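You operate a simulated robot arm through the tools that you are given. There is no shell and no other tool. Be economical: measure what you need, move in short steps, check, and stop when the job is done.

Carry out the task below with a simulated two-armed robot. There is one attempt and no reset: what you move stays moved.

TASK
Warm the blue helmet in the hot cabinet at 40 C.
Fine: the one from the steel counter, on the tray; tray, door and vent shut; wait for the green lamp. Leave the other helmets.

It is judged by the outcome, as a careful person would: the job done as asked, and still so three seconds after it is handed in. It fails if anything else is knocked over, pushed out of place, dropped, spilled or broken.

THE ROBOT
Two 7-joint arms with two-finger parallel grippers on one trunk, on a base that drives. Base frame: it is fixed to the floor where the robot stands at the start and does not move with it; the origin is under the middle of the robot, x ahead of it, y to its left, z up. Readings come in mm, rad, newtons and seconds.
The left shoulder is at the start at [50, 187, 1135], the right one opposite. With the tool pointing down near the work surface each hand reaches from about 100 to 560 mm from the robot's upright axis, wherever it stands, measured 20 degrees to its own side. Places, roughly: cabinet dial [400, 500, 1100]; cabinet tray [400, 800, 900]; hot cabinet [700, 700, 1100]; hot cabinet door [200, 1100, 1100]; medium black city helmet [750, 4750, 1000]; medium blue city helmet [500, 3250, 1000]; medium red road helmet [750, 1250, 1000]; tray of the hot cabinet [400, 800, 900]; upturned yellow city helmet [500, 2750, 1000]; vent slider [400, 500, 900]; white city helmet [750, 4750, 500]. Payload 3.43 kg a hand.
Tool frame (each hand has its own): the origin (TCP) lies between the finger pads and is the grasp point; the fingertips stand 30 mm ahead of it; z points along the fingers, y is the line along which they close. Largest opening 94 mm; finger width 28, thickness 10; the body of the gripper, 50 by 96 mm, starts 55 mm behind the TCP.
Orientation is told as [roll, pitch, yaw] about the base's x, y, z axes, in that order, counted from this pose: with the fingers straight down and closing along the base's y, the tool's x points along the base's -x, its y along +y and its z along -z.

THE INTERFACE
- The arms move only by the tool play_rows. It takes "left_rows", "right_rows" or both (then of equal length, played together; a hand with none holds still); each is a list of rows, each an object (a shift or turn left out is 0, a gripper value left out holds the last) with "translation": the shift along the base's x, y, z in mm, a list of three; "angular": the turn, a rotation vector about the base's x, y, z in rad, a list of three. In form: [{"translation": [tx, ty, tz], "angular": [wx, wy, wz]}, ...]. A call has 1 to 12 rows; each row is the pose to reach, as a shift and turn from the pose commanded when the call began. "left_fingers" and "right_fingers" are, for a hand that has rows, the opening, from 0 (shut) to 1 (fully open), set as the call begins (left out, the last holds). Rows are played at 5 a second. More than 50 mm and 0.15 rad between two rows, or a gripper value outside its range, and nothing of the call is played. Where a pose cannot be reached the arm comes as near as it can. A force on the tool above 40 N (or 10 N above the force at the start of the call, whichever is more), or a blocked arm, ends the call early, and 0.2 s more pass. The fingers move at their own pace (about 153 mm/s each) and stop on an object; they squeeze with about 34 N. The grip force told is the motor's: it shows also when the fingers shut on nothing. Time passes only in rows, and 0.2 s behind the last, so rows that repeat a pose let the fingers close. The reply holds the time, the measured pose of the TCP, the force on the tool along the base axes, the opening and the grip force, in the units named above and with some noise, with the torque about the TCP (base axes, N m) and any sound that the robot's microphone picked up.
- Cameras (640 x 400 px; columns grow to the right, rows downward): "scene" is now at [129.9, 60.7, 1323.7]; the picture's right is [0.64, -0.77, 0.00], its down [-0.23, -0.19, -0.95] and it looks along [0.73, 0.61, -0.30] (base axes); focal length 214 px, centre (320, 200). "left" rides on the left gripper at [76, -14, -102] in its tool frame; the picture's right is [0.18, 0.98, 0.00], its down [-0.75, 0.14, -0.64] and it looks along [-0.63, 0.12, 0.77] (tool axes); focal length 243 px, centre (320, 200). "right" rides on the right gripper at [76, 14, -102] in its tool frame; the picture's right is [-0.18, 0.98, 0.00], its down [-0.75, -0.14, -0.64] and it looks along [-0.63, -0.12, 0.77] (tool axes); focal length 243 px, centre (320, 200). There is no depth. A picture from a camera that has moved, and an enlarged one, comes with that camera's place and axes in the base frame and with its lens.
- camera(camera): a new picture of that camera. It takes no simulated time.
- raise_lower(by): slides the trunk up (or, below 0, down) by that many mm; the arms and the scene camera ride with it, the base frame stays. It gives what a move gives, with no picture.
- base_move(legs): drives the robot by 1 to 6 legs, each [ahead, left, turn to the left] in mm, mm and rad, along the robot's own axes; the way and the turn of a leg run together, so that a leg with both is an arc; at most 1500 mm and 3.142 rad a leg. The arms and the cameras ride along, it lands a little off, and it stops where it bumps. It gives what a move gives.
- turn_head(pan, tilt): turns the head with the scene camera to pan (to the left, within 1.396 rad either way) and tilt (down, from -0.506 to 1.204), counted from straight ahead of the robot. It gives what a move gives.
- inspect(camera, box): a new picture of the part [left, top, right, bottom] of that camera's present view, enlarged. It takes no simulated time.
- job_done(): hands the job in; it is judged then, once.

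Go step by step. Nothing tells you exact positions but the pictures and the camera data: compare them with the known pose of the tool, close in by small moves and look again before you grip or let go. The budget is 120 turns and 88 pictures, counting those below and the enlarged ones. Unless the task says otherwise, let go and move clear before handing in, and close with one line.

The tools are called after "Call:" as a command line: name --argument value ..., lists and objects as JSON in quotes. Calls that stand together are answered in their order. play_rows: Moves the arms, as the interface text tells. Its arguments: {"type":"object","properties":{"left_rows":{"type":"array"},"left_fingers":{"type":"number"},"right_rows":{"type":"array"},"right_fingers":{"type":"number"}},"required":[]} The other tools are called the same way: raise_lower (by) slides the trunk up or down; base_move (legs) drives the base; turn_head (pan, tilt) turns the head that bears the scene camera; camera (camera) takes a picture; inspect (camera, box) takes an enlarged picture of a part of a camera's view; job_done () hands the job in.

At the start:

```text
t: 0.0
left_tcp_pos: [218.0, 262.9, 1292.3]
left_tcp_rot: [0.001, 0.001, 0.0]
left_ft_force: [-0.1, 0.3, -0.2]
left_wrist_torque: [0.01, 0.01, -0.05]
left_gripper_width: 94.0
left_finger_force: 0.1
right_tcp_pos: [336.7, 57.4, 1236.4]
right_tcp_rot: [-0.001, 0.0, 0.0]
right_ft_force: [-0.3, -0.9, 0.2]
right_wrist_torque: [0.0, 0.01, -0.02]
right_gripper_width: 94.1
right_finger_force: 0.0
trunk travel left (down, up): [-350.0, 82.0]
robot x, y, heading: [0.1, 0.0, 0.001]
head pan, tilt: [0.691, 0.309]
```

scene: 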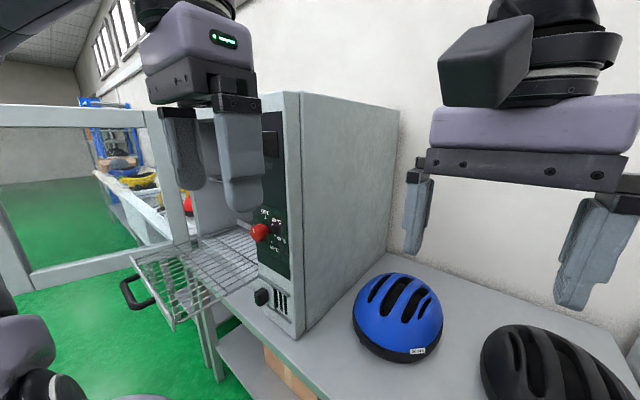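
right: 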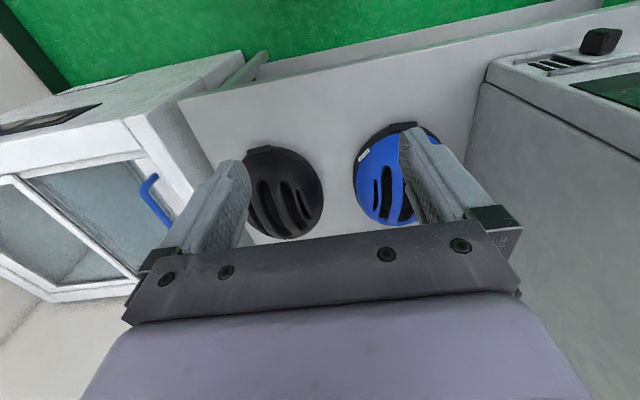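
left: 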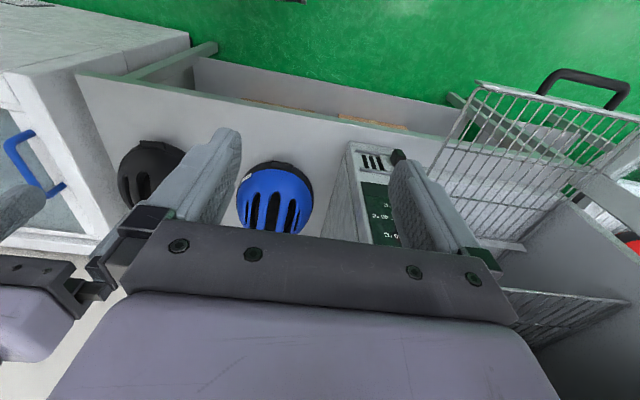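

I see the hot cabinet ahead-left with its door open and its tray pulled out. The blue helmet stands on the counter to the right of it, with a black one beyond. I'll look closer at the panel, the helmet and the tray.

Call:
inspect --camera "scene" --box '[220, 120, 320, 340]'

Call:
inspect --camera "scene" --box '[330, 240, 640, 400]'

Call:
inspect --camera "scene" --box '[0, 90, 270, 340]'

```text
1.82 times, centred on (270, 230) of scene
camera zoom: at [129.9, 60.7, 1323.7], right [0.64, -0.77, 0.0], down [-0.23, -0.19, -0.95], along [0.73, 0.61, -0.3], focal length 390 px, centre (411, 146)
```

zoom: 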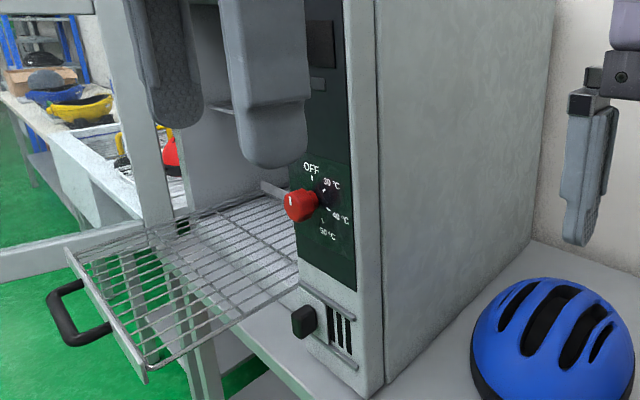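

```text
2.06 times, centred on (485, 320) of scene
camera zoom: at [129.9, 60.7, 1323.7], right [0.64, -0.77, 0.0], down [-0.23, -0.19, -0.95], along [0.73, 0.61, -0.3], focal length 443 px, centre (-21, -48)
```

zoom: 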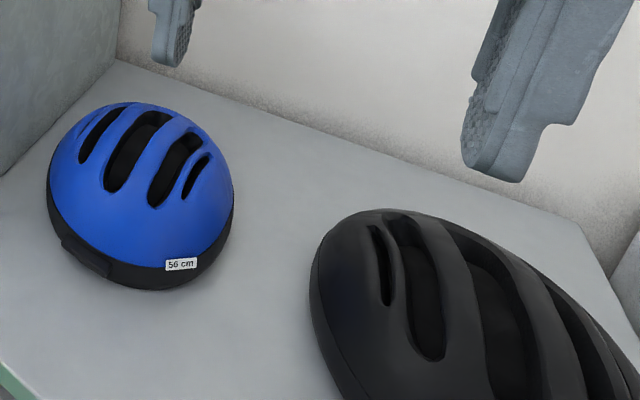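

```text
1.60 times, centred on (135, 215) of scene
camera zoom: at [129.9, 60.7, 1323.7], right [0.64, -0.77, 0.0], down [-0.23, -0.19, -0.95], along [0.73, 0.61, -0.3], focal length 343 px, centre (616, 176)
```

zoom: 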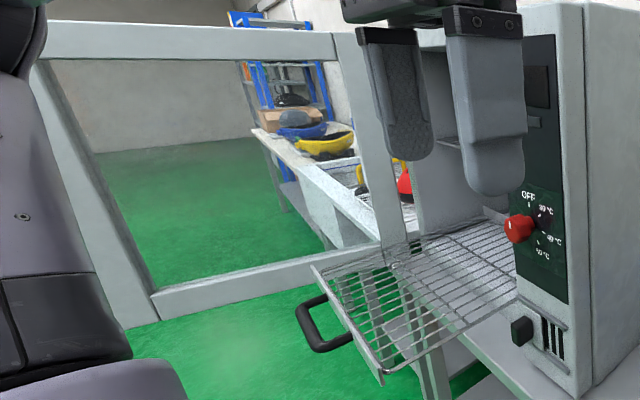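

The cabinet's right side is near y≈330 and its front near x≈390, with the counter edge near x≈340. The helmet is about [560–620, 165]. I'll shift right and a bit ahead so the left arm can reach it without brushing the cabinet.

Call:
base_move --legs '[[0, -100, 0], [80, 0, 0]]'

Call:
turn_head --pan 0.4 --tilt 0.6

Call:
camera --camera "scene"

Call:
camera --camera "left"

```text
t: 1.8
left_tcp_pos: [299.4, 163.4, 1291.9]
left_tcp_rot: [0.0, 0.001, 0.001]
left_ft_force: [-0.5, 0.4, 0.8]
left_wrist_torque: [0.03, 0.02, -0.02]
left_gripper_width: 94.1
left_finger_force: 0.1
right_tcp_pos: [418.4, -43.3, 1237.3]
right_tcp_rot: [0.002, 0.0, 0.0]
right_ft_force: [-0.5, -0.3, -0.3]
right_wrist_torque: [0.0, 0.02, -0.01]
right_gripper_width: 94.3
right_finger_force: 0.1
trunk travel left (down, up): [-350.0, 82.0]
robot x, y, heading: [82.9, -103.0, -0.007]
head pan, tilt: [0.691, 0.309]
```

```text
t: 2.6
left_tcp_pos: [298.2, 162.4, 1292.5]
left_tcp_rot: [0.002, 0.001, 0.004]
left_ft_force: [0.5, 0.5, -0.6]
left_wrist_torque: [0.04, 0.03, 0.01]
left_gripper_width: 93.9
left_finger_force: 0.0
right_tcp_pos: [416.4, -43.1, 1237.5]
right_tcp_rot: [0.0, 0.001, -0.001]
right_ft_force: [0.2, 0.5, 0.3]
right_wrist_torque: [-0.04, -0.05, 0.0]
right_gripper_width: 94.1
right_finger_force: 0.1
trunk travel left (down, up): [-350.0, 82.0]
robot x, y, heading: [78.6, -99.6, -0.006]
head pan, tilt: [0.4, 0.6]
```

```text
81 pictures are left
camera scene: at [219.1, -64.2, 1297.1], right [0.39, -0.92, 0.0], down [-0.52, -0.22, -0.83], along [0.76, 0.32, -0.56], focal length 214 px, centre (320, 200)
```

scene: 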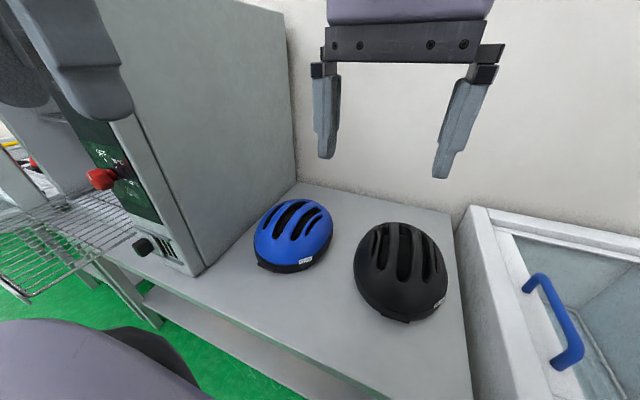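

```text
80 pictures are left
camera left: at [220.6, 148.5, 1393.8], right [-0.18, 0.98, 0.0], down [0.75, 0.14, 0.64], along [0.63, 0.12, -0.77], focal length 243 px, centre (320, 200)
```

left: 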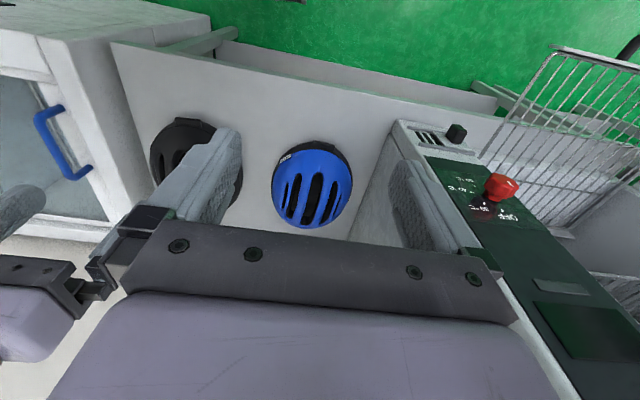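

Triangulation puts the helmet's middle near [640, 205, 828]. I'll zoom in on its slots.

Call:
inspect --camera "left" --box '[262, 130, 362, 235]'

Call:
inspect --camera "scene" --box '[240, 190, 350, 280]'

```text
3.81 times, centred on (312, 182) of left
camera zoom: at [220.6, 148.5, 1393.8], right [-0.18, 0.98, 0.0], down [0.75, 0.14, 0.64], along [0.63, 0.12, -0.77], focal length 924 px, centre (350, 267)
```

zoom: 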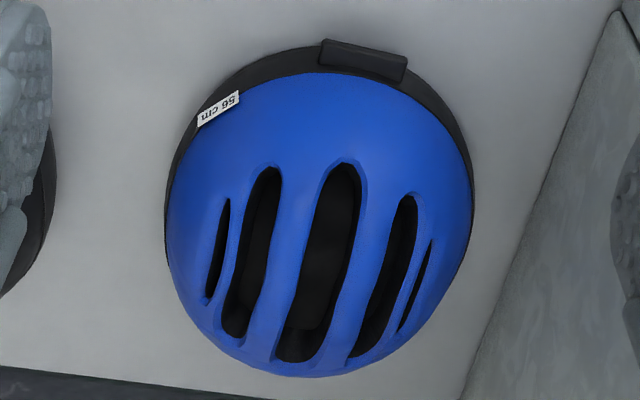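

```text
4.44 times, centred on (295, 235) of scene
camera zoom: at [219.1, -64.2, 1297.1], right [0.39, -0.92, 0.0], down [-0.52, -0.22, -0.83], along [0.76, 0.32, -0.56], focal length 953 px, centre (431, 44)
```

zoom: 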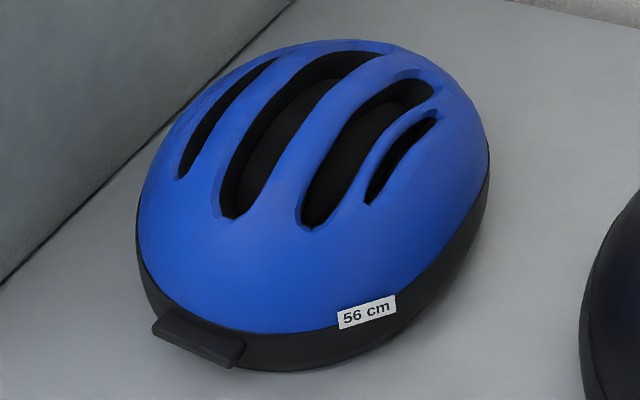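

The five slots run about along x, with ribs some 35 mm wide, so I can straddle a rib. I'm still a little far, so I'll drive closer and bring the left hand above the helmet.

Call:
base_move --legs '[[0, 50, 0.006], [90, 0, 0]]'

Call:
play_rows --left_rows '[{"translation": [40, 0, -25]}, {"translation": [80, 0, -55]}, {"translation": [120, 0, -85]}, {"translation": [160, 0, -115]}, {"translation": [185, 0, -150]}, {"translation": [200, 0, -190]}]' --left_fingers 1

Call:
camera --camera "left"

Call:
camera --camera "scene"

```text
t: 4.0
left_tcp_pos: [314.1, 213.7, 1292.0]
left_tcp_rot: [-0.001, 0.001, 0.009]
left_ft_force: [-0.4, -0.1, 0.2]
left_wrist_torque: [0.0, -0.05, -0.03]
left_gripper_width: 93.9
left_finger_force: 0.0
right_tcp_pos: [434.5, 7.8, 1236.9]
right_tcp_rot: [-0.002, 0.001, 0.006]
right_ft_force: [-0.2, 0.0, 0.2]
right_wrist_torque: [0.0, -0.03, -0.04]
right_gripper_width: 94.1
right_finger_force: 0.0
trunk travel left (down, up): [-350.0, 82.0]
robot x, y, heading: [93.4, -51.8, 0.001]
head pan, tilt: [0.4, 0.6]
stopped in leg 2: the robot was blocked; the commanded pose is now the measured one
```

```text
t: 5.4
left_tcp_pos: [517.0, 213.0, 1101.2]
left_tcp_rot: [0.001, 0.001, 0.01]
left_ft_force: [-0.2, -0.2, 0.6]
left_wrist_torque: [0.0, -0.02, -0.03]
left_gripper_width: 93.8
left_finger_force: 0.0
right_tcp_pos: [436.5, 7.8, 1236.8]
right_tcp_rot: [-0.001, 0.002, 0.003]
right_ft_force: [0.5, 0.0, -0.2]
right_wrist_torque: [0.01, 0.05, 0.0]
right_gripper_width: 94.1
right_finger_force: 0.1
trunk travel left (down, up): [-350.0, 82.0]
robot x, y, heading: [97.9, -50.5, 0.007]
head pan, tilt: [0.4, 0.6]
```

```text
77 pictures are left
camera left: at [439.0, 199.5, 1203.2], right [-0.19, 0.98, 0.0], down [0.75, 0.15, 0.64], along [0.63, 0.12, -0.77], focal length 243 px, centre (320, 200)
```

left: 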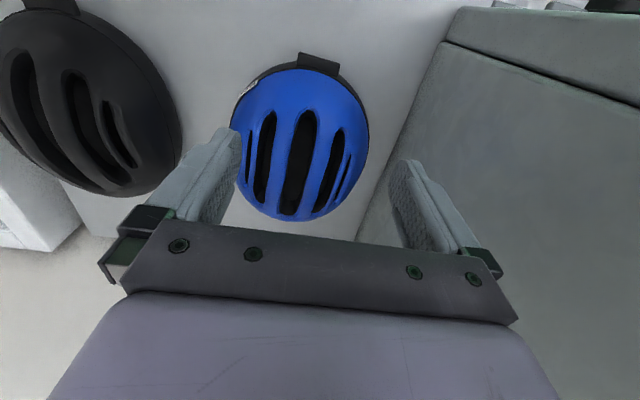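

```text
76 pictures are left
camera scene: at [237.9, -13.7, 1297.0], right [0.4, -0.92, 0.0], down [-0.52, -0.22, -0.82], along [0.76, 0.33, -0.57], focal length 214 px, centre (320, 200)
```

scene: 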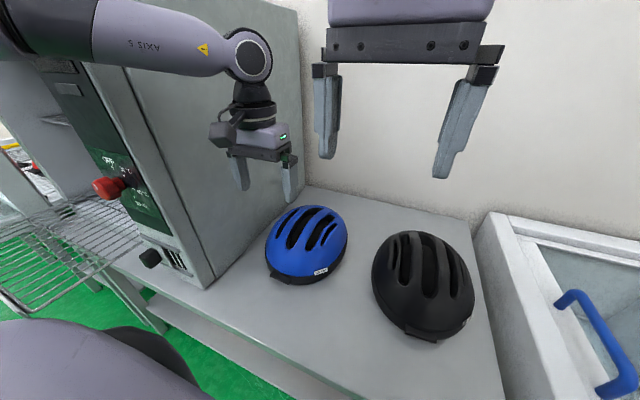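

The base is stopped by the counter at x≈97 and the helmet's middle is near [655, 206]. I'll shift the base left so it lies closer to straight ahead, then hover over the front part of the slots.

Call:
play_rows --left_rows '[{"translation": [0, -45, 0]}, {"translation": [0, -85, 0]}]'

Call:
base_move --legs '[[-6, 0, -0.006], [0, 90, 0]]'

Call:
camera --camera "left"

```text
t: 6.0
left_tcp_pos: [516.0, 128.3, 1102.1]
left_tcp_rot: [0.0, 0.002, 0.011]
left_ft_force: [0.0, -0.1, 0.5]
left_wrist_torque: [0.01, 0.0, 0.03]
left_gripper_width: 93.9
left_finger_force: 0.0
right_tcp_pos: [435.5, 8.5, 1236.6]
right_tcp_rot: [0.0, 0.002, 0.003]
right_ft_force: [0.0, -0.5, -0.8]
right_wrist_torque: [0.01, -0.01, 0.03]
right_gripper_width: 93.8
right_finger_force: 0.1
trunk travel left (down, up): [-350.0, 82.0]
robot x, y, heading: [98.8, -53.4, 0.012]
head pan, tilt: [0.4, 0.6]
```

```text
t: 7.5
left_tcp_pos: [498.1, 195.7, 1104.4]
left_tcp_rot: [0.036, -0.002, -0.021]
left_ft_force: [0.2, -0.1, -0.1]
left_wrist_torque: [0.0, -0.01, 0.0]
left_gripper_width: 93.8
left_finger_force: 0.1
right_tcp_pos: [421.5, 77.4, 1240.9]
right_tcp_rot: [0.02, -0.007, -0.001]
right_ft_force: [0.4, -0.2, 0.0]
right_wrist_torque: [-0.01, 0.03, -0.01]
right_gripper_width: 94.2
right_finger_force: 0.1
trunk travel left (down, up): [-350.0, 82.0]
robot x, y, heading: [91.9, 41.4, 0.004]
head pan, tilt: [0.4, 0.6]
```

```text
75 pictures are left
camera left: at [419.9, 178.9, 1206.0], right [-0.16, 0.99, 0.04], down [0.76, 0.1, 0.65], along [0.63, 0.13, -0.76], focal length 243 px, centre (320, 200)
```

left: 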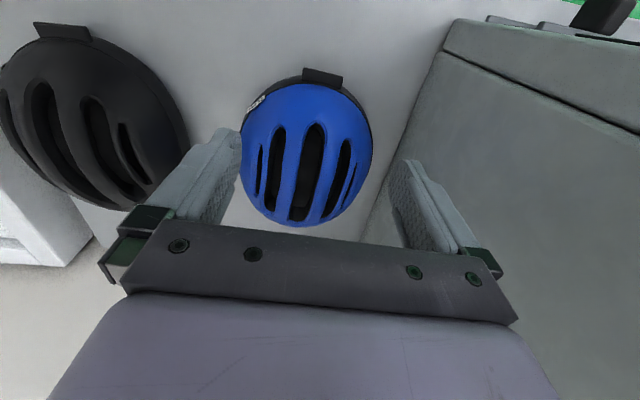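

I'll take the rib on the cabinet side (y≈225). First I hover higher and check alignment.

Call:
play_rows --left_rows '[{"translation": [30, 10, -20], "angular": [-0.03, 0, 0.02]}, {"translation": [60, 20, -50], "angular": [-0.03, 0, 0.02]}, {"translation": [90, 28, -80], "angular": [-0.03, 0, 0.02]}, {"translation": [110, 28, -105], "angular": [-0.03, 0, 0.02]}, {"translation": [110, 28, -105], "angular": [-0.03, 0, 0.02]}]'

Call:
camera --camera "left"

Call:
camera --camera "scene"

```text
t: 8.9
left_tcp_pos: [566.4, 199.2, 1088.9]
left_tcp_rot: [0.03, -0.178, -0.071]
left_ft_force: [1.2, -0.3, 0.0]
left_wrist_torque: [-0.01, -0.01, 0.0]
left_gripper_width: 94.4
left_finger_force: 0.0
left hand out of reach, approached as far as the arm can: row 3, 4, 5
right_tcp_pos: [385.4, 61.7, 1247.6]
right_tcp_rot: [0.031, -0.041, 0.0]
right_ft_force: [0.1, -0.3, 0.8]
right_wrist_torque: [0.02, 0.0, 0.03]
right_gripper_width: 93.9
right_finger_force: 0.1
trunk travel left (down, up): [-350.0, 82.0]
robot x, y, heading: [83.2, 38.6, 0.007]
head pan, tilt: [0.4, 0.6]
stopped in row 5 (left hand): the arm was blocked; the commanded pose is now the measured one
```

```text
74 pictures are left
camera left: at [472.6, 189.2, 1175.6], right [-0.12, 0.99, 0.0], down [0.63, 0.08, 0.77], along [0.77, 0.09, -0.64], focal length 243 px, centre (320, 200)
```

left: 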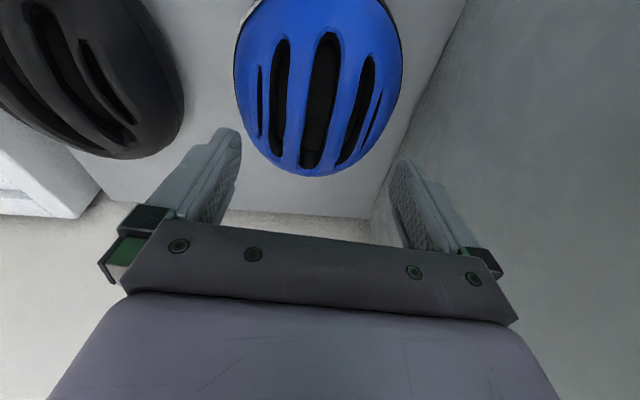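

```text
73 pictures are left
camera scene: at [183.7, 39.9, 1300.0], right [0.39, -0.92, -0.01], down [-0.48, -0.2, -0.85], along [0.78, 0.34, -0.52], focal length 214 px, centre (320, 200)
```

scene: 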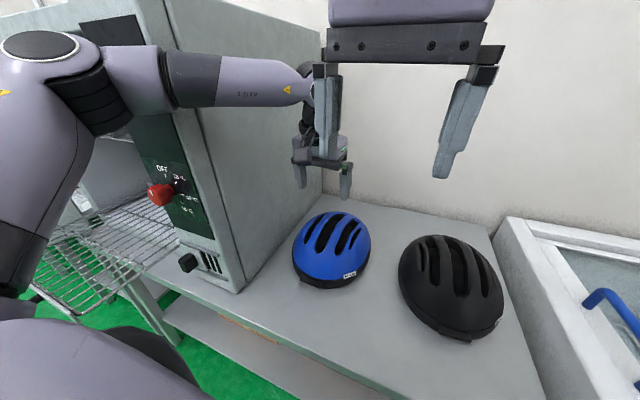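

The robot is leaning: the left elbow is pressing on the cabinet front. I'll back straight off and then shift right, away from the cabinet.

Call:
base_move --legs '[[-120, 0, 0], [0, -100, 0]]'

Call:
camera --camera "scene"

```text
t: 9.5
left_tcp_pos: [563.6, 194.3, 1090.1]
left_tcp_rot: [0.024, -0.178, -0.098]
left_ft_force: [0.8, -0.7, 0.0]
left_wrist_torque: [-0.02, -0.01, -0.01]
left_gripper_width: 94.0
left_finger_force: 0.0
right_tcp_pos: [387.6, 65.7, 1245.8]
right_tcp_rot: [0.022, -0.03, 0.003]
right_ft_force: [0.1, 1.1, -0.7]
right_wrist_torque: [0.0, 0.03, -0.01]
right_gripper_width: 94.1
right_finger_force: 0.1
trunk travel left (down, up): [-350.0, 82.0]
robot x, y, heading: [77.2, 30.8, 0.004]
head pan, tilt: [0.4, 0.6]
stopped in leg 1: the robot was blocked; the commanded pose is now the measured one
```

```text
72 pictures are left
camera scene: at [188.0, 42.1, 1300.7], right [0.4, -0.92, -0.01], down [-0.49, -0.2, -0.85], along [0.77, 0.34, -0.53], focal length 214 px, centre (320, 200)
```

scene: 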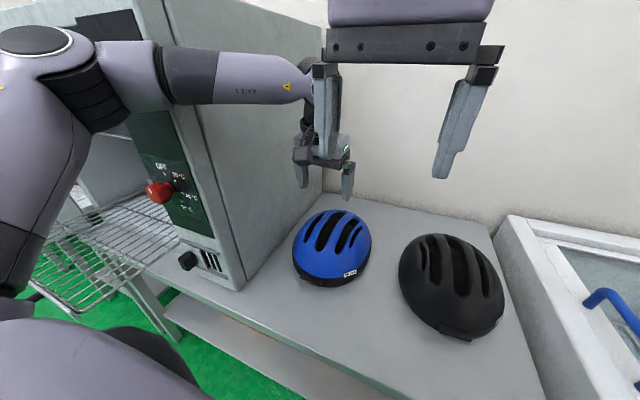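

The forearm lies against the cabinet's front corner. I'll move right, away from it.

Call:
base_move --legs '[[0, -60, 0]]'

Call:
camera --camera "scene"

```text
t: 10.5
left_tcp_pos: [591.7, 159.3, 1067.4]
left_tcp_rot: [-0.001, -0.142, -0.083]
left_ft_force: [-0.1, 0.5, 0.1]
left_wrist_torque: [0.02, -0.01, 0.01]
left_gripper_width: 94.2
left_finger_force: 0.1
right_tcp_pos: [417.0, 31.0, 1237.1]
right_tcp_rot: [-0.001, -0.003, 0.001]
right_ft_force: [-0.2, -0.9, -0.4]
right_wrist_torque: [0.02, -0.03, -0.03]
right_gripper_width: 93.8
right_finger_force: 0.1
trunk travel left (down, up): [-350.0, 82.0]
robot x, y, heading: [82.4, -26.8, 0.01]
head pan, tilt: [0.4, 0.6]
```

```text
71 pictures are left
camera scene: at [219.7, 8.8, 1297.2], right [0.39, -0.92, 0.0], down [-0.52, -0.22, -0.83], along [0.76, 0.32, -0.56], focal length 214 px, centre (320, 200)
```

scene: 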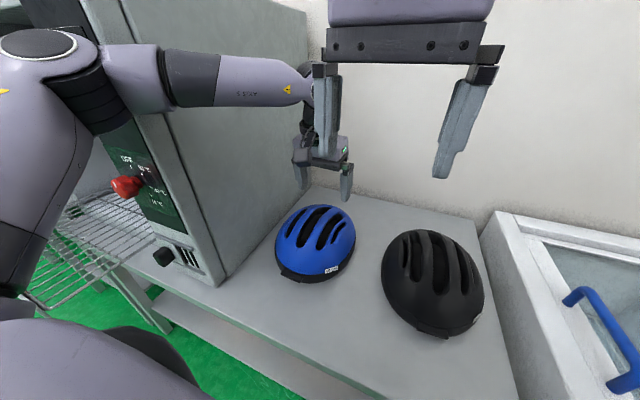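

The robot is upright again and nothing has shifted. The left hand can reach if I tilt its fingers forward. The rib is near y≈232, between slots at about 205 and 260, so I'll set about 48 mm opening and hover tilted.

Call:
play_rows --left_rows '[{"translation": [0, 20, 0], "angular": [0, -0.1, 0.03]}, {"translation": [0, 45, 0], "angular": [0, -0.2, 0.06]}, {"translation": [5, 73, -20], "angular": [0, -0.3, 0.08]}, {"translation": [5, 73, -60], "angular": [0, -0.3, 0.08]}, {"translation": [5, 73, -60], "angular": [0, -0.3, 0.08]}]' --left_fingers 0.5

Call:
camera --camera "left"

Call:
inspect --camera "scene" --box '[240, 100, 400, 300]'

```text
t: 11.7
left_tcp_pos: [594.6, 233.5, 1011.6]
left_tcp_rot: [0.012, -0.447, -0.002]
left_ft_force: [0.6, 0.7, 1.2]
left_wrist_torque: [-0.05, 0.0, 0.0]
left_gripper_width: 46.9
left_finger_force: 0.1
right_tcp_pos: [414.9, 30.2, 1237.5]
right_tcp_rot: [0.0, -0.005, 0.003]
right_ft_force: [0.4, -1.2, 0.0]
right_wrist_torque: [0.0, -0.02, 0.0]
right_gripper_width: 94.0
right_finger_force: 0.1
trunk travel left (down, up): [-350.0, 82.0]
robot x, y, heading: [86.4, -25.9, 0.007]
head pan, tilt: [0.4, 0.6]
```

```text
70 pictures are left
camera left: at [480.1, 217.6, 1069.0], right [-0.17, 0.98, -0.07], down [0.4, 0.13, 0.91], along [0.9, 0.12, -0.42], focal length 243 px, centre (320, 200)
```

left: 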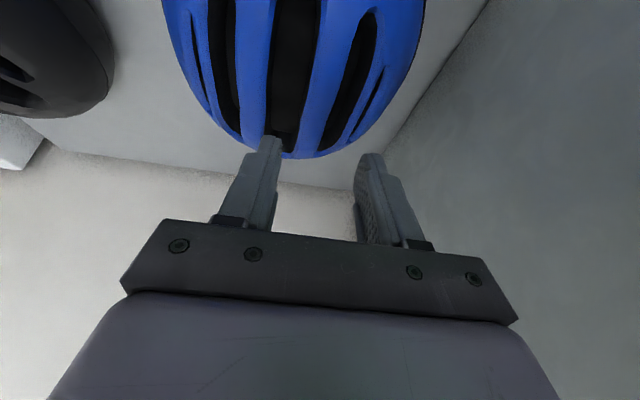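

```text
2.00 times, centred on (320, 200) of scene
camera zoom: at [216.5, 8.3, 1297.8], right [0.39, -0.92, 0.0], down [-0.51, -0.22, -0.83], along [0.76, 0.33, -0.56], focal length 429 px, centre (320, 200)
```

zoom: 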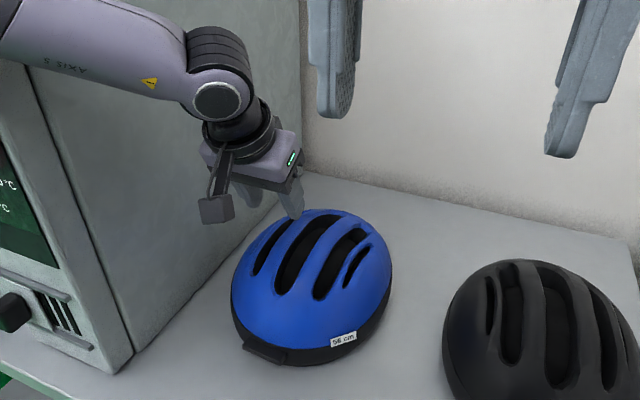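

The fingers line up with the slots either side of the chosen rib (y≈237). I'll narrow the opening a little, approach along the finger direction, and check just above the shell.

Call:
play_rows --left_rows '[{"translation": [5, 4, -30], "angular": [-0.012, 0, 0]}, {"translation": [20, 4, -55], "angular": [-0.012, 0, 0]}, {"translation": [30, 4, -80], "angular": [-0.012, 0, 0]}, {"translation": [30, 4, -80], "angular": [-0.012, 0, 0]}]' --left_fingers 0.45

Call:
camera --camera "left"

Call:
inspect --camera "scene" --box '[265, 150, 385, 270]'

```text
t: 12.7
left_tcp_pos: [623.0, 227.5, 938.5]
left_tcp_rot: [0.007, -0.457, -0.005]
left_ft_force: [-0.1, -0.3, -1.2]
left_wrist_torque: [0.01, -0.01, -0.01]
left_gripper_width: 42.4
left_finger_force: 0.0
right_tcp_pos: [412.4, 22.2, 1241.2]
right_tcp_rot: [0.008, -0.009, 0.0]
right_ft_force: [-0.4, 0.1, 0.6]
right_wrist_torque: [0.02, -0.02, -0.02]
right_gripper_width: 93.8
right_finger_force: 0.1
trunk travel left (down, up): [-350.0, 82.0]
robot x, y, heading: [84.4, -26.2, 0.003]
head pan, tilt: [0.4, 0.6]
```

```text
68 pictures are left
camera left: at [508.7, 213.9, 995.4], right [-0.16, 0.98, -0.07], down [0.39, 0.13, 0.91], along [0.9, 0.12, -0.41], focal length 243 px, centre (320, 200)
```

left: 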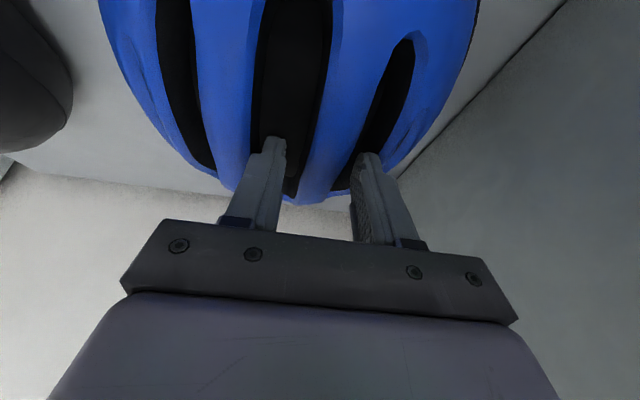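

```text
3.33 times, centred on (325, 210) of scene
camera zoom: at [213.2, -0.8, 1298.9], right [0.39, -0.92, -0.01], down [-0.51, -0.21, -0.83], along [0.76, 0.33, -0.56], focal length 715 px, centre (303, 167)
```

zoom: 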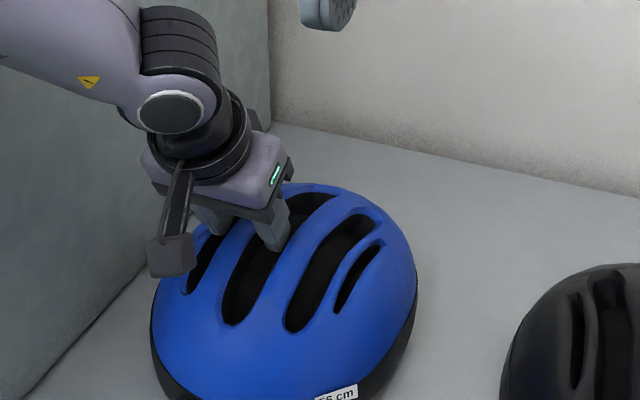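

The robot leans slightly again, so the elbow must just touch the cabinet. I'll lift a little, move the base right by 40 mm, and re-aim.

Call:
play_rows --left_rows '[{"translation": [-10, 0, 40]}]'

Call:
base_move --legs '[[0, -45, 0]]'

Call:
play_rows --left_rows '[{"translation": [0, 20, 0]}, {"translation": [0, 40, 0]}, {"translation": [0, 40, 0]}]'

```text
t: 13.1
left_tcp_pos: [615.4, 230.7, 966.8]
left_tcp_rot: [0.005, -0.437, -0.005]
left_ft_force: [0.2, 0.8, 1.7]
left_wrist_torque: [-0.1, 0.07, -0.06]
left_gripper_width: 42.4
left_finger_force: 0.0
right_tcp_pos: [420.1, 24.2, 1236.1]
right_tcp_rot: [0.005, -0.002, -0.001]
right_ft_force: [0.6, 0.4, -0.2]
right_wrist_torque: [0.0, 0.01, 0.0]
right_gripper_width: 94.0
right_finger_force: 0.0
trunk travel left (down, up): [-350.0, 82.0]
robot x, y, heading: [80.1, -26.9, 0.0]
head pan, tilt: [0.4, 0.6]
```

```text
t: 13.8
left_tcp_pos: [614.2, 230.8, 967.2]
left_tcp_rot: [0.003, -0.437, -0.011]
left_ft_force: [-1.3, -1.0, 0.4]
left_wrist_torque: [-0.01, 0.0, 0.01]
left_gripper_width: 42.5
left_finger_force: 0.1
right_tcp_pos: [417.8, 25.7, 1237.2]
right_tcp_rot: [0.001, -0.001, -0.002]
right_ft_force: [-0.7, 0.3, 0.6]
right_wrist_torque: [0.0, 0.01, -0.01]
right_gripper_width: 93.9
right_finger_force: 0.1
trunk travel left (down, up): [-350.0, 82.0]
robot x, y, heading: [83.5, -25.5, 0.004]
head pan, tilt: [0.4, 0.6]
stopped in leg 1: the robot was blocked; the commanded pose is now the measured one
```

```text
t: 14.8
left_tcp_pos: [615.0, 244.0, 967.6]
left_tcp_rot: [0.031, -0.426, -0.066]
left_ft_force: [-0.2, 0.1, -0.1]
left_wrist_torque: [-0.03, 0.02, 0.01]
left_gripper_width: 42.7
left_finger_force: 0.1
right_tcp_pos: [420.0, 10.5, 1238.1]
right_tcp_rot: [0.013, -0.002, -0.004]
right_ft_force: [-0.6, -1.0, -0.3]
right_wrist_torque: [0.02, 0.02, -0.01]
right_gripper_width: 94.0
right_finger_force: 0.0
trunk travel left (down, up): [-350.0, 82.0]
robot x, y, heading: [78.9, -29.4, 0.002]
head pan, tilt: [0.4, 0.6]
stopped in row 3 (left hand): the arm was blocked; the commanded pose is now the measured one
```

Contact again as I moved left. I'll bring the hand back right, then move the base right while it's free, and look.

Call:
play_rows --left_rows '[{"translation": [-10, -30, 20]}, {"translation": [-20, -60, 30]}, {"translation": [-20, -60, 30]}]'

Call:
base_move --legs '[[0, -60, 0]]'

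Call:
turn_head --pan 0.8 --tilt 0.35

Call:
camera --camera "scene"

```text
t: 15.6
left_tcp_pos: [595.0, 202.7, 994.1]
left_tcp_rot: [0.01, -0.428, -0.034]
left_ft_force: [0.2, -0.8, 1.2]
left_wrist_torque: [0.01, 0.0, -0.01]
left_gripper_width: 42.3
left_finger_force: 0.2
right_tcp_pos: [421.5, 27.8, 1236.9]
right_tcp_rot: [0.001, -0.001, -0.002]
right_ft_force: [-0.5, -0.3, -0.3]
right_wrist_torque: [0.03, -0.01, -0.02]
right_gripper_width: 94.2
right_finger_force: 0.1
trunk travel left (down, up): [-350.0, 82.0]
robot x, y, heading: [86.0, -29.8, 0.0]
head pan, tilt: [0.4, 0.6]
```

```text
t: 16.5
left_tcp_pos: [596.7, 141.7, 994.3]
left_tcp_rot: [0.013, -0.427, -0.036]
left_ft_force: [0.6, 0.3, 1.4]
left_wrist_torque: [0.02, 0.01, -0.03]
left_gripper_width: 42.4
left_finger_force: 0.0
right_tcp_pos: [420.8, -32.3, 1236.3]
right_tcp_rot: [0.001, 0.0, -0.003]
right_ft_force: [-0.1, -0.6, -0.5]
right_wrist_torque: [0.02, 0.01, -0.03]
right_gripper_width: 94.1
right_finger_force: 0.1
trunk travel left (down, up): [-350.0, 82.0]
robot x, y, heading: [85.9, -91.6, -0.0]
head pan, tilt: [0.4, 0.6]
```

```text
t: 17.4
left_tcp_pos: [596.9, 143.0, 993.1]
left_tcp_rot: [0.011, -0.429, -0.037]
left_ft_force: [0.7, -0.2, -0.6]
left_wrist_torque: [-0.01, 0.0, 0.01]
left_gripper_width: 42.3
left_finger_force: 0.1
right_tcp_pos: [420.7, -33.0, 1236.8]
right_tcp_rot: [-0.001, 0.0, -0.003]
right_ft_force: [-0.7, 0.5, 0.3]
right_wrist_torque: [-0.02, -0.01, 0.02]
right_gripper_width: 94.2
right_finger_force: 0.0
trunk travel left (down, up): [-350.0, 82.0]
robot x, y, heading: [82.2, -88.8, -0.001]
head pan, tilt: [0.799, 0.351]
```

```text
66 pictures are left
camera scene: at [206.3, -21.1, 1319.8], right [0.72, -0.7, 0.0], down [-0.24, -0.25, -0.94], along [0.65, 0.67, -0.34], focal length 214 px, centre (320, 200)
```

scene: 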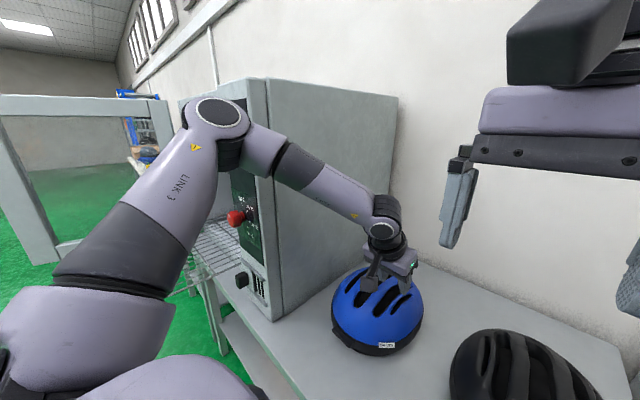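

The elbow stands out before the cabinet. So I'll use the other rib (between slots 2 and 3, y≈174), which leaves 60 mm more room. Aligning now.

Call:
play_rows --left_rows '[{"translation": [10, 16, -20], "angular": [-0.01, 0, 0.035]}, {"translation": [20, 32, -45], "angular": [-0.01, 0, 0.035]}, {"translation": [20, 32, -45], "angular": [-0.01, 0, 0.035]}]' --left_fingers 0.45

Call:
camera --camera "left"

```text
t: 18.2
left_tcp_pos: [616.1, 174.0, 947.2]
left_tcp_rot: [-0.001, -0.429, 0.004]
left_ft_force: [-0.1, 0.0, -0.5]
left_wrist_torque: [0.01, 0.02, 0.01]
left_gripper_width: 42.2
left_finger_force: 0.1
right_tcp_pos: [420.9, -32.9, 1237.3]
right_tcp_rot: [0.0, 0.002, 0.0]
right_ft_force: [0.6, -0.1, 0.1]
right_wrist_torque: [0.0, 0.04, 0.02]
right_gripper_width: 93.9
right_finger_force: 0.0
trunk travel left (down, up): [-350.0, 82.0]
robot x, y, heading: [84.8, -90.6, 0.001]
head pan, tilt: [0.799, 0.351]
```

```text
65 pictures are left
camera left: at [503.0, 160.1, 1008.4], right [-0.17, 0.98, -0.08], down [0.42, 0.14, 0.9], along [0.89, 0.12, -0.43], focal length 243 px, centre (320, 200)
```

left: 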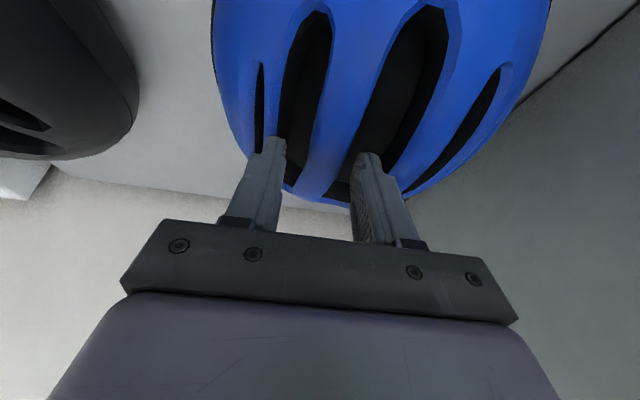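

No leaning now. The rays put the rib at y≈170–198, so I'll shift 10 mm left and go in along the fingers.

Call:
play_rows --left_rows '[{"translation": [0, 10, 0]}, {"translation": [5, 10, -15]}, {"translation": [11, 10, -30]}, {"translation": [17, 10, -42]}, {"translation": [17, 10, -42]}]' --left_fingers 0.45

Call:
camera --camera "left"

Call:
inspect --camera "scene" --box '[310, 220, 440, 370]'

```text
t: 19.4
left_tcp_pos: [632.5, 185.6, 907.0]
left_tcp_rot: [-0.001, -0.429, 0.001]
left_ft_force: [-0.5, -1.0, 3.0]
left_wrist_torque: [0.03, -0.04, -0.03]
left_gripper_width: 39.9
left_finger_force: 0.1
right_tcp_pos: [421.2, -32.5, 1236.4]
right_tcp_rot: [0.0, 0.0, -0.002]
right_ft_force: [-0.2, -0.6, 0.4]
right_wrist_torque: [0.01, -0.02, 0.01]
right_gripper_width: 94.0
right_finger_force: 0.1
trunk travel left (down, up): [-350.0, 82.0]
robot x, y, heading: [81.9, -88.7, -0.0]
head pan, tilt: [0.799, 0.351]
```

```text
64 pictures are left
camera left: at [519.9, 170.1, 967.6], right [-0.17, 0.98, -0.08], down [0.42, 0.14, 0.9], along [0.89, 0.12, -0.43], focal length 243 px, centre (320, 200)
```

left: 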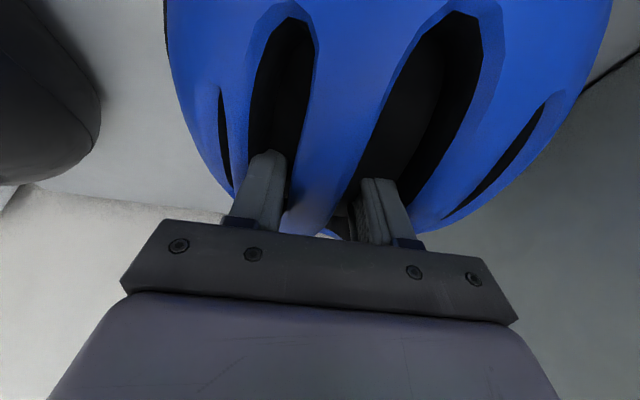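

```text
2.67 times, centred on (375, 295) of scene
camera zoom: at [205.9, -21.2, 1319.9], right [0.72, -0.7, 0.0], down [-0.24, -0.25, -0.94], along [0.65, 0.67, -0.34], focal length 572 px, centre (173, -53)
```

zoom: 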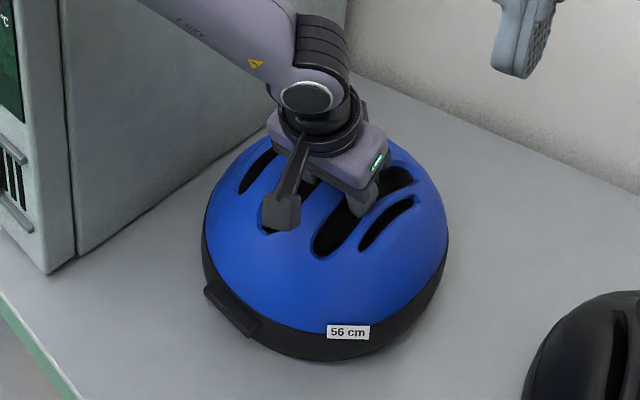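

The fingers are entering the slots either side of the rib. I'll go deeper and then close.

Call:
play_rows --left_rows '[{"translation": [4, 0, -8]}, {"translation": [8, 0, -17]}, {"translation": [11, 0, -24]}, {"translation": [11, 0, -24]}]' --left_fingers 0.45

Call:
camera --camera "left"

```text
t: 20.0
left_tcp_pos: [644.2, 183.6, 902.8]
left_tcp_rot: [-0.007, -0.451, 0.002]
left_ft_force: [-1.7, 0.5, 17.0]
left_wrist_torque: [0.04, 0.39, -0.15]
left_gripper_width: 39.6
left_finger_force: 0.0
right_tcp_pos: [420.7, -33.4, 1236.1]
right_tcp_rot: [-0.001, -0.002, -0.001]
right_ft_force: [-0.2, 1.6, -0.3]
right_wrist_torque: [-0.01, 0.04, -0.02]
right_gripper_width: 94.0
right_finger_force: 0.1
trunk travel left (down, up): [-350.0, 82.0]
robot x, y, heading: [82.9, -87.9, -0.001]
head pan, tilt: [0.799, 0.351]
stopped in row 2 (left hand): the force on the tool passed its limit (the readings are from after the stop); the commanded pose is now the measured one
```

```text
62 pictures are left
camera left: at [530.1, 168.6, 960.9], right [-0.17, 0.98, -0.09], down [0.4, 0.15, 0.91], along [0.9, 0.12, -0.42], focal length 243 px, centre (320, 200)
```

left: 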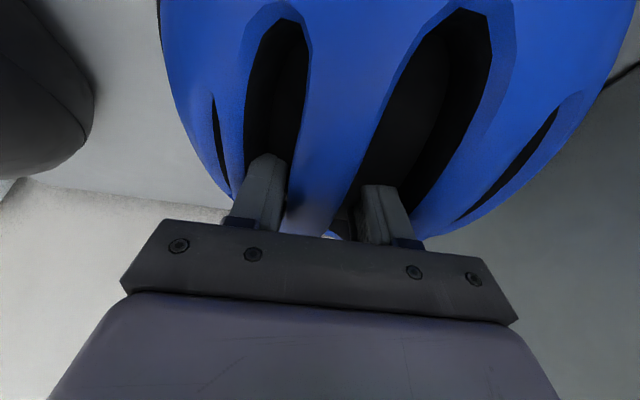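

Contact at the bottom of the slots, it seems. I'll ease off 3 mm and close on the rib.

Call:
play_rows --left_rows '[{"translation": [-1, 0, 3]}, {"translation": [-1, 0, 3]}]' --left_fingers 0.45

Call:
play_rows --left_rows '[{"translation": [0, 0, 0]}, {"translation": [0, 0, 0]}, {"translation": [0, 0, 0]}, {"translation": [0, 0, 0]}]' --left_fingers 0

Call:
camera --camera "left"

```text
t: 20.6
left_tcp_pos: [641.5, 182.6, 902.4]
left_tcp_rot: [-0.003, -0.446, 0.002]
left_ft_force: [4.4, -0.1, 11.5]
left_wrist_torque: [0.1, 0.11, 0.01]
left_gripper_width: 39.3
left_finger_force: 0.0
right_tcp_pos: [420.5, -31.8, 1236.9]
right_tcp_rot: [-0.001, -0.001, -0.002]
right_ft_force: [-0.7, -0.7, 0.0]
right_wrist_torque: [0.0, 0.02, 0.01]
right_gripper_width: 94.0
right_finger_force: 0.1
trunk travel left (down, up): [-350.0, 82.0]
robot x, y, heading: [81.3, -86.1, -0.004]
head pan, tilt: [0.799, 0.351]
```

```text
t: 21.6
left_tcp_pos: [642.3, 183.8, 902.4]
left_tcp_rot: [-0.004, -0.445, 0.003]
left_ft_force: [0.7, -3.6, 15.2]
left_wrist_torque: [0.35, 0.47, -0.18]
left_gripper_width: 29.8
left_finger_force: 34.3
right_tcp_pos: [419.5, -32.0, 1236.7]
right_tcp_rot: [0.0, -0.001, -0.003]
right_ft_force: [-0.8, -0.5, -0.1]
right_wrist_torque: [0.0, 0.01, 0.0]
right_gripper_width: 93.9
right_finger_force: 0.0
trunk travel left (down, up): [-350.0, 82.0]
robot x, y, heading: [80.9, -87.8, 0.0]
head pan, tilt: [0.799, 0.351]
```

```text
61 pictures are left
camera left: at [527.4, 168.5, 961.8], right [-0.17, 0.98, -0.08], down [0.4, 0.14, 0.9], along [0.9, 0.12, -0.42], focal length 243 px, centre (320, 200)
```

left: 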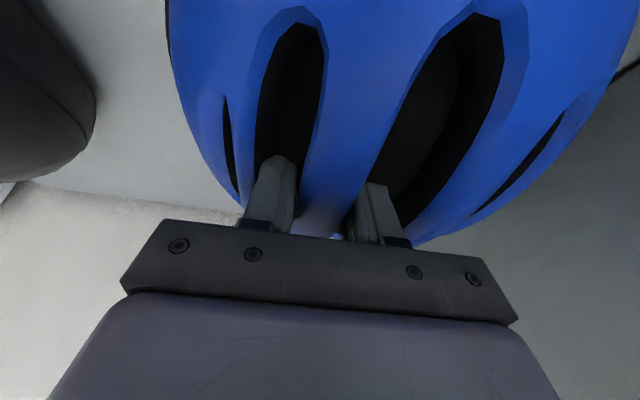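

Gripped at 29.8 mm, which matches the rib width. A small trial lift follows.

Call:
play_rows --left_rows '[{"translation": [0, 0, 10]}, {"translation": [0, 0, 25]}, {"translation": [0, 0, 40]}, {"translation": [0, 0, 40]}]' --left_fingers 0

Call:
inspect --camera "scene" --box '[290, 190, 470, 370]'

Call:
camera --camera "left"

```text
t: 22.6
left_tcp_pos: [641.8, 184.7, 941.5]
left_tcp_rot: [-0.003, -0.443, 0.002]
left_ft_force: [-0.2, 1.3, 1.6]
left_wrist_torque: [0.32, 0.38, -0.17]
left_gripper_width: 24.9
left_finger_force: 33.9
right_tcp_pos: [421.1, -32.6, 1237.0]
right_tcp_rot: [0.0, 0.0, -0.002]
right_ft_force: [-0.5, -0.1, 0.4]
right_wrist_torque: [0.0, 0.02, -0.02]
right_gripper_width: 94.1
right_finger_force: 0.0
trunk travel left (down, up): [-350.0, 82.0]
robot x, y, heading: [83.3, -88.9, 0.005]
head pan, tilt: [0.799, 0.351]
```

```text
2.22 times, centred on (380, 280) of scene
camera zoom: at [206.1, -20.8, 1319.8], right [0.72, -0.7, 0.0], down [-0.24, -0.25, -0.94], along [0.65, 0.67, -0.34], focal length 477 px, centre (187, 22)
```

zoom: 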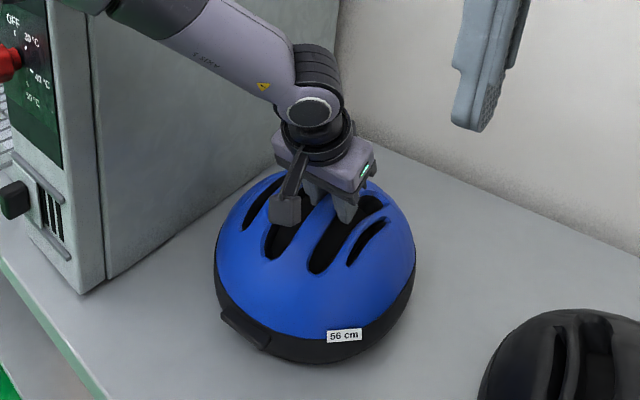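

```text
59 pictures are left
camera left: at [528.0, 170.1, 1000.8], right [-0.17, 0.98, -0.08], down [0.41, 0.14, 0.9], along [0.9, 0.12, -0.42], focal length 243 px, centre (320, 200)
```

left: 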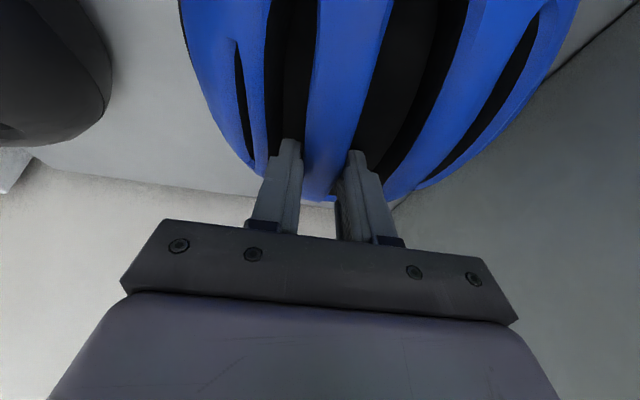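

The width dropped to 24.9 mm, so the grip has partly slipped. I'll look from the right wrist camera to see how the helmet hangs.

Call:
camera --camera "right"

Call:
inspect --camera "left" --box '[220, 80, 440, 250]'

```text
58 pictures are left
camera right: at [345.8, -18.9, 1338.8], right [0.19, 0.98, 0.0], down [0.75, -0.14, 0.64], along [0.63, -0.12, -0.77], focal length 243 px, centre (320, 200)
```

right: 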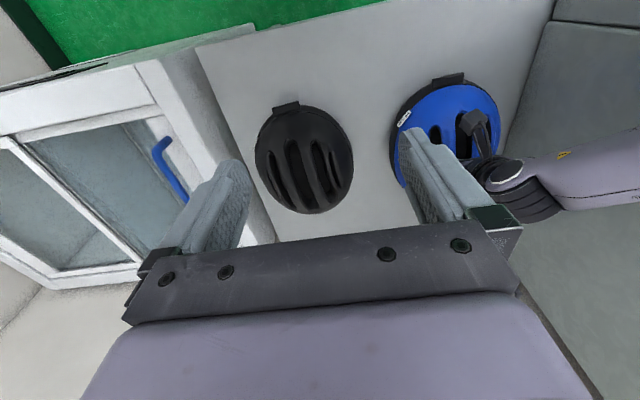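

```text
2.35 times, centred on (330, 165) of left
camera zoom: at [528.0, 170.1, 1000.8], right [-0.17, 0.98, -0.08], down [0.41, 0.14, 0.9], along [0.9, 0.12, -0.42], focal length 571 px, centre (296, 282)
```

zoom: 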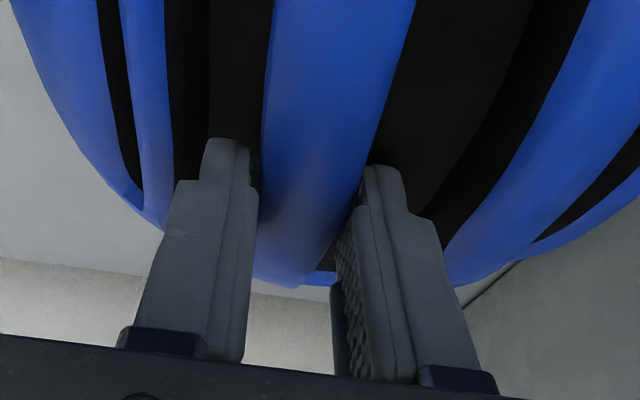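

Not conclusive, so I'll lift a little more and compare.

Call:
play_rows --left_rows '[{"translation": [0, 0, 15]}, {"translation": [0, 0, 30]}, {"translation": [0, 0, 30]}]'

Call:
inspect --camera "scene" --box '[290, 190, 470, 370]'

```text
t: 23.4
left_tcp_pos: [642.2, 183.2, 972.3]
left_tcp_rot: [-0.004, -0.443, 0.005]
left_ft_force: [-0.7, 0.1, -3.0]
left_wrist_torque: [-0.08, 0.05, 0.01]
left_gripper_width: 24.8
left_finger_force: 33.9
right_tcp_pos: [420.7, -32.9, 1236.4]
right_tcp_rot: [-0.001, -0.001, -0.001]
right_ft_force: [0.5, -0.7, -0.9]
right_wrist_torque: [0.03, -0.01, -0.01]
right_gripper_width: 94.0
right_finger_force: 0.1
trunk travel left (down, up): [-350.0, 82.0]
robot x, y, heading: [84.4, -90.2, 0.004]
head pan, tilt: [0.799, 0.351]
```

```text
2.22 times, centred on (380, 280) of scene
camera zoom: at [206.4, -20.7, 1319.7], right [0.72, -0.7, 0.0], down [-0.24, -0.25, -0.94], along [0.65, 0.67, -0.34], focal length 477 px, centre (187, 22)
```

zoom: 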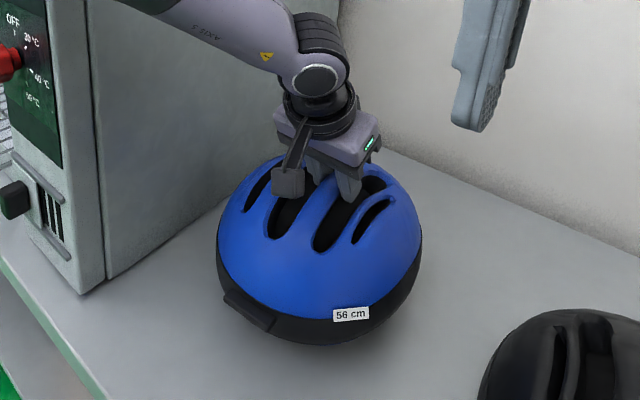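

It's lifted: -3 N, a shadow beneath it, steady grip at 24.8 mm. I'll raise the trunk, back away well clear of the counter, and check the load.

Call:
raise_lower --by 80

Call:
base_move --legs '[[-150, 0, 0]]'

Call:
inspect --camera "scene" --box '[290, 160, 490, 360]'

```text
t: 24.6
left_tcp_pos: [642.0, 183.4, 1051.1]
left_tcp_rot: [-0.004, -0.444, 0.003]
left_ft_force: [-0.3, 0.2, -2.9]
left_wrist_torque: [-0.09, 0.1, 0.01]
left_gripper_width: 24.5
left_finger_force: 34.1
right_tcp_pos: [420.8, -32.6, 1317.4]
right_tcp_rot: [0.001, 0.001, -0.002]
right_ft_force: [0.3, -0.1, 0.5]
right_wrist_torque: [-0.02, -0.01, 0.0]
right_gripper_width: 93.9
right_finger_force: 0.2
trunk travel left (down, up): [-430.0, 2.0]
robot x, y, heading: [82.6, -86.3, 0.001]
head pan, tilt: [0.799, 0.351]
```

```text
t: 25.9
left_tcp_pos: [493.3, 184.3, 1052.7]
left_tcp_rot: [-0.003, -0.44, 0.003]
left_ft_force: [0.1, 0.3, -2.9]
left_wrist_torque: [-0.1, 0.07, -0.01]
left_gripper_width: 24.6
left_finger_force: 33.9
right_tcp_pos: [273.0, -32.6, 1316.8]
right_tcp_rot: [-0.001, 0.0, -0.004]
right_ft_force: [0.0, 0.4, 0.0]
right_wrist_torque: [-0.02, -0.01, 0.02]
right_gripper_width: 94.2
right_finger_force: 0.0
trunk travel left (down, up): [-430.0, 2.0]
robot x, y, heading: [-67.6, -93.6, 0.001]
head pan, tilt: [0.799, 0.351]
```

```text
2.00 times, centred on (390, 260) of scene
camera zoom: at [57.5, -20.9, 1399.9], right [0.72, -0.7, 0.0], down [-0.24, -0.25, -0.94], along [0.65, 0.67, -0.34], focal length 429 px, centre (180, 80)
```

zoom: 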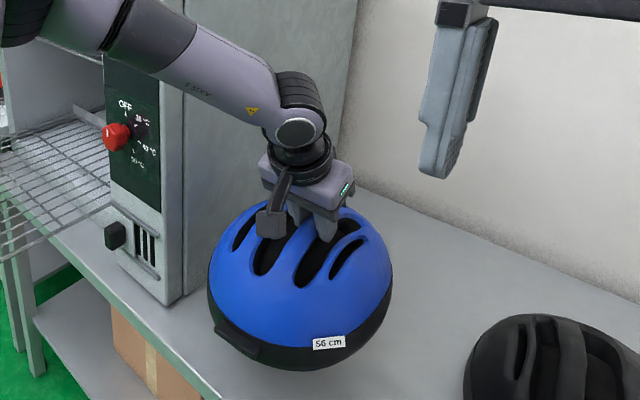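

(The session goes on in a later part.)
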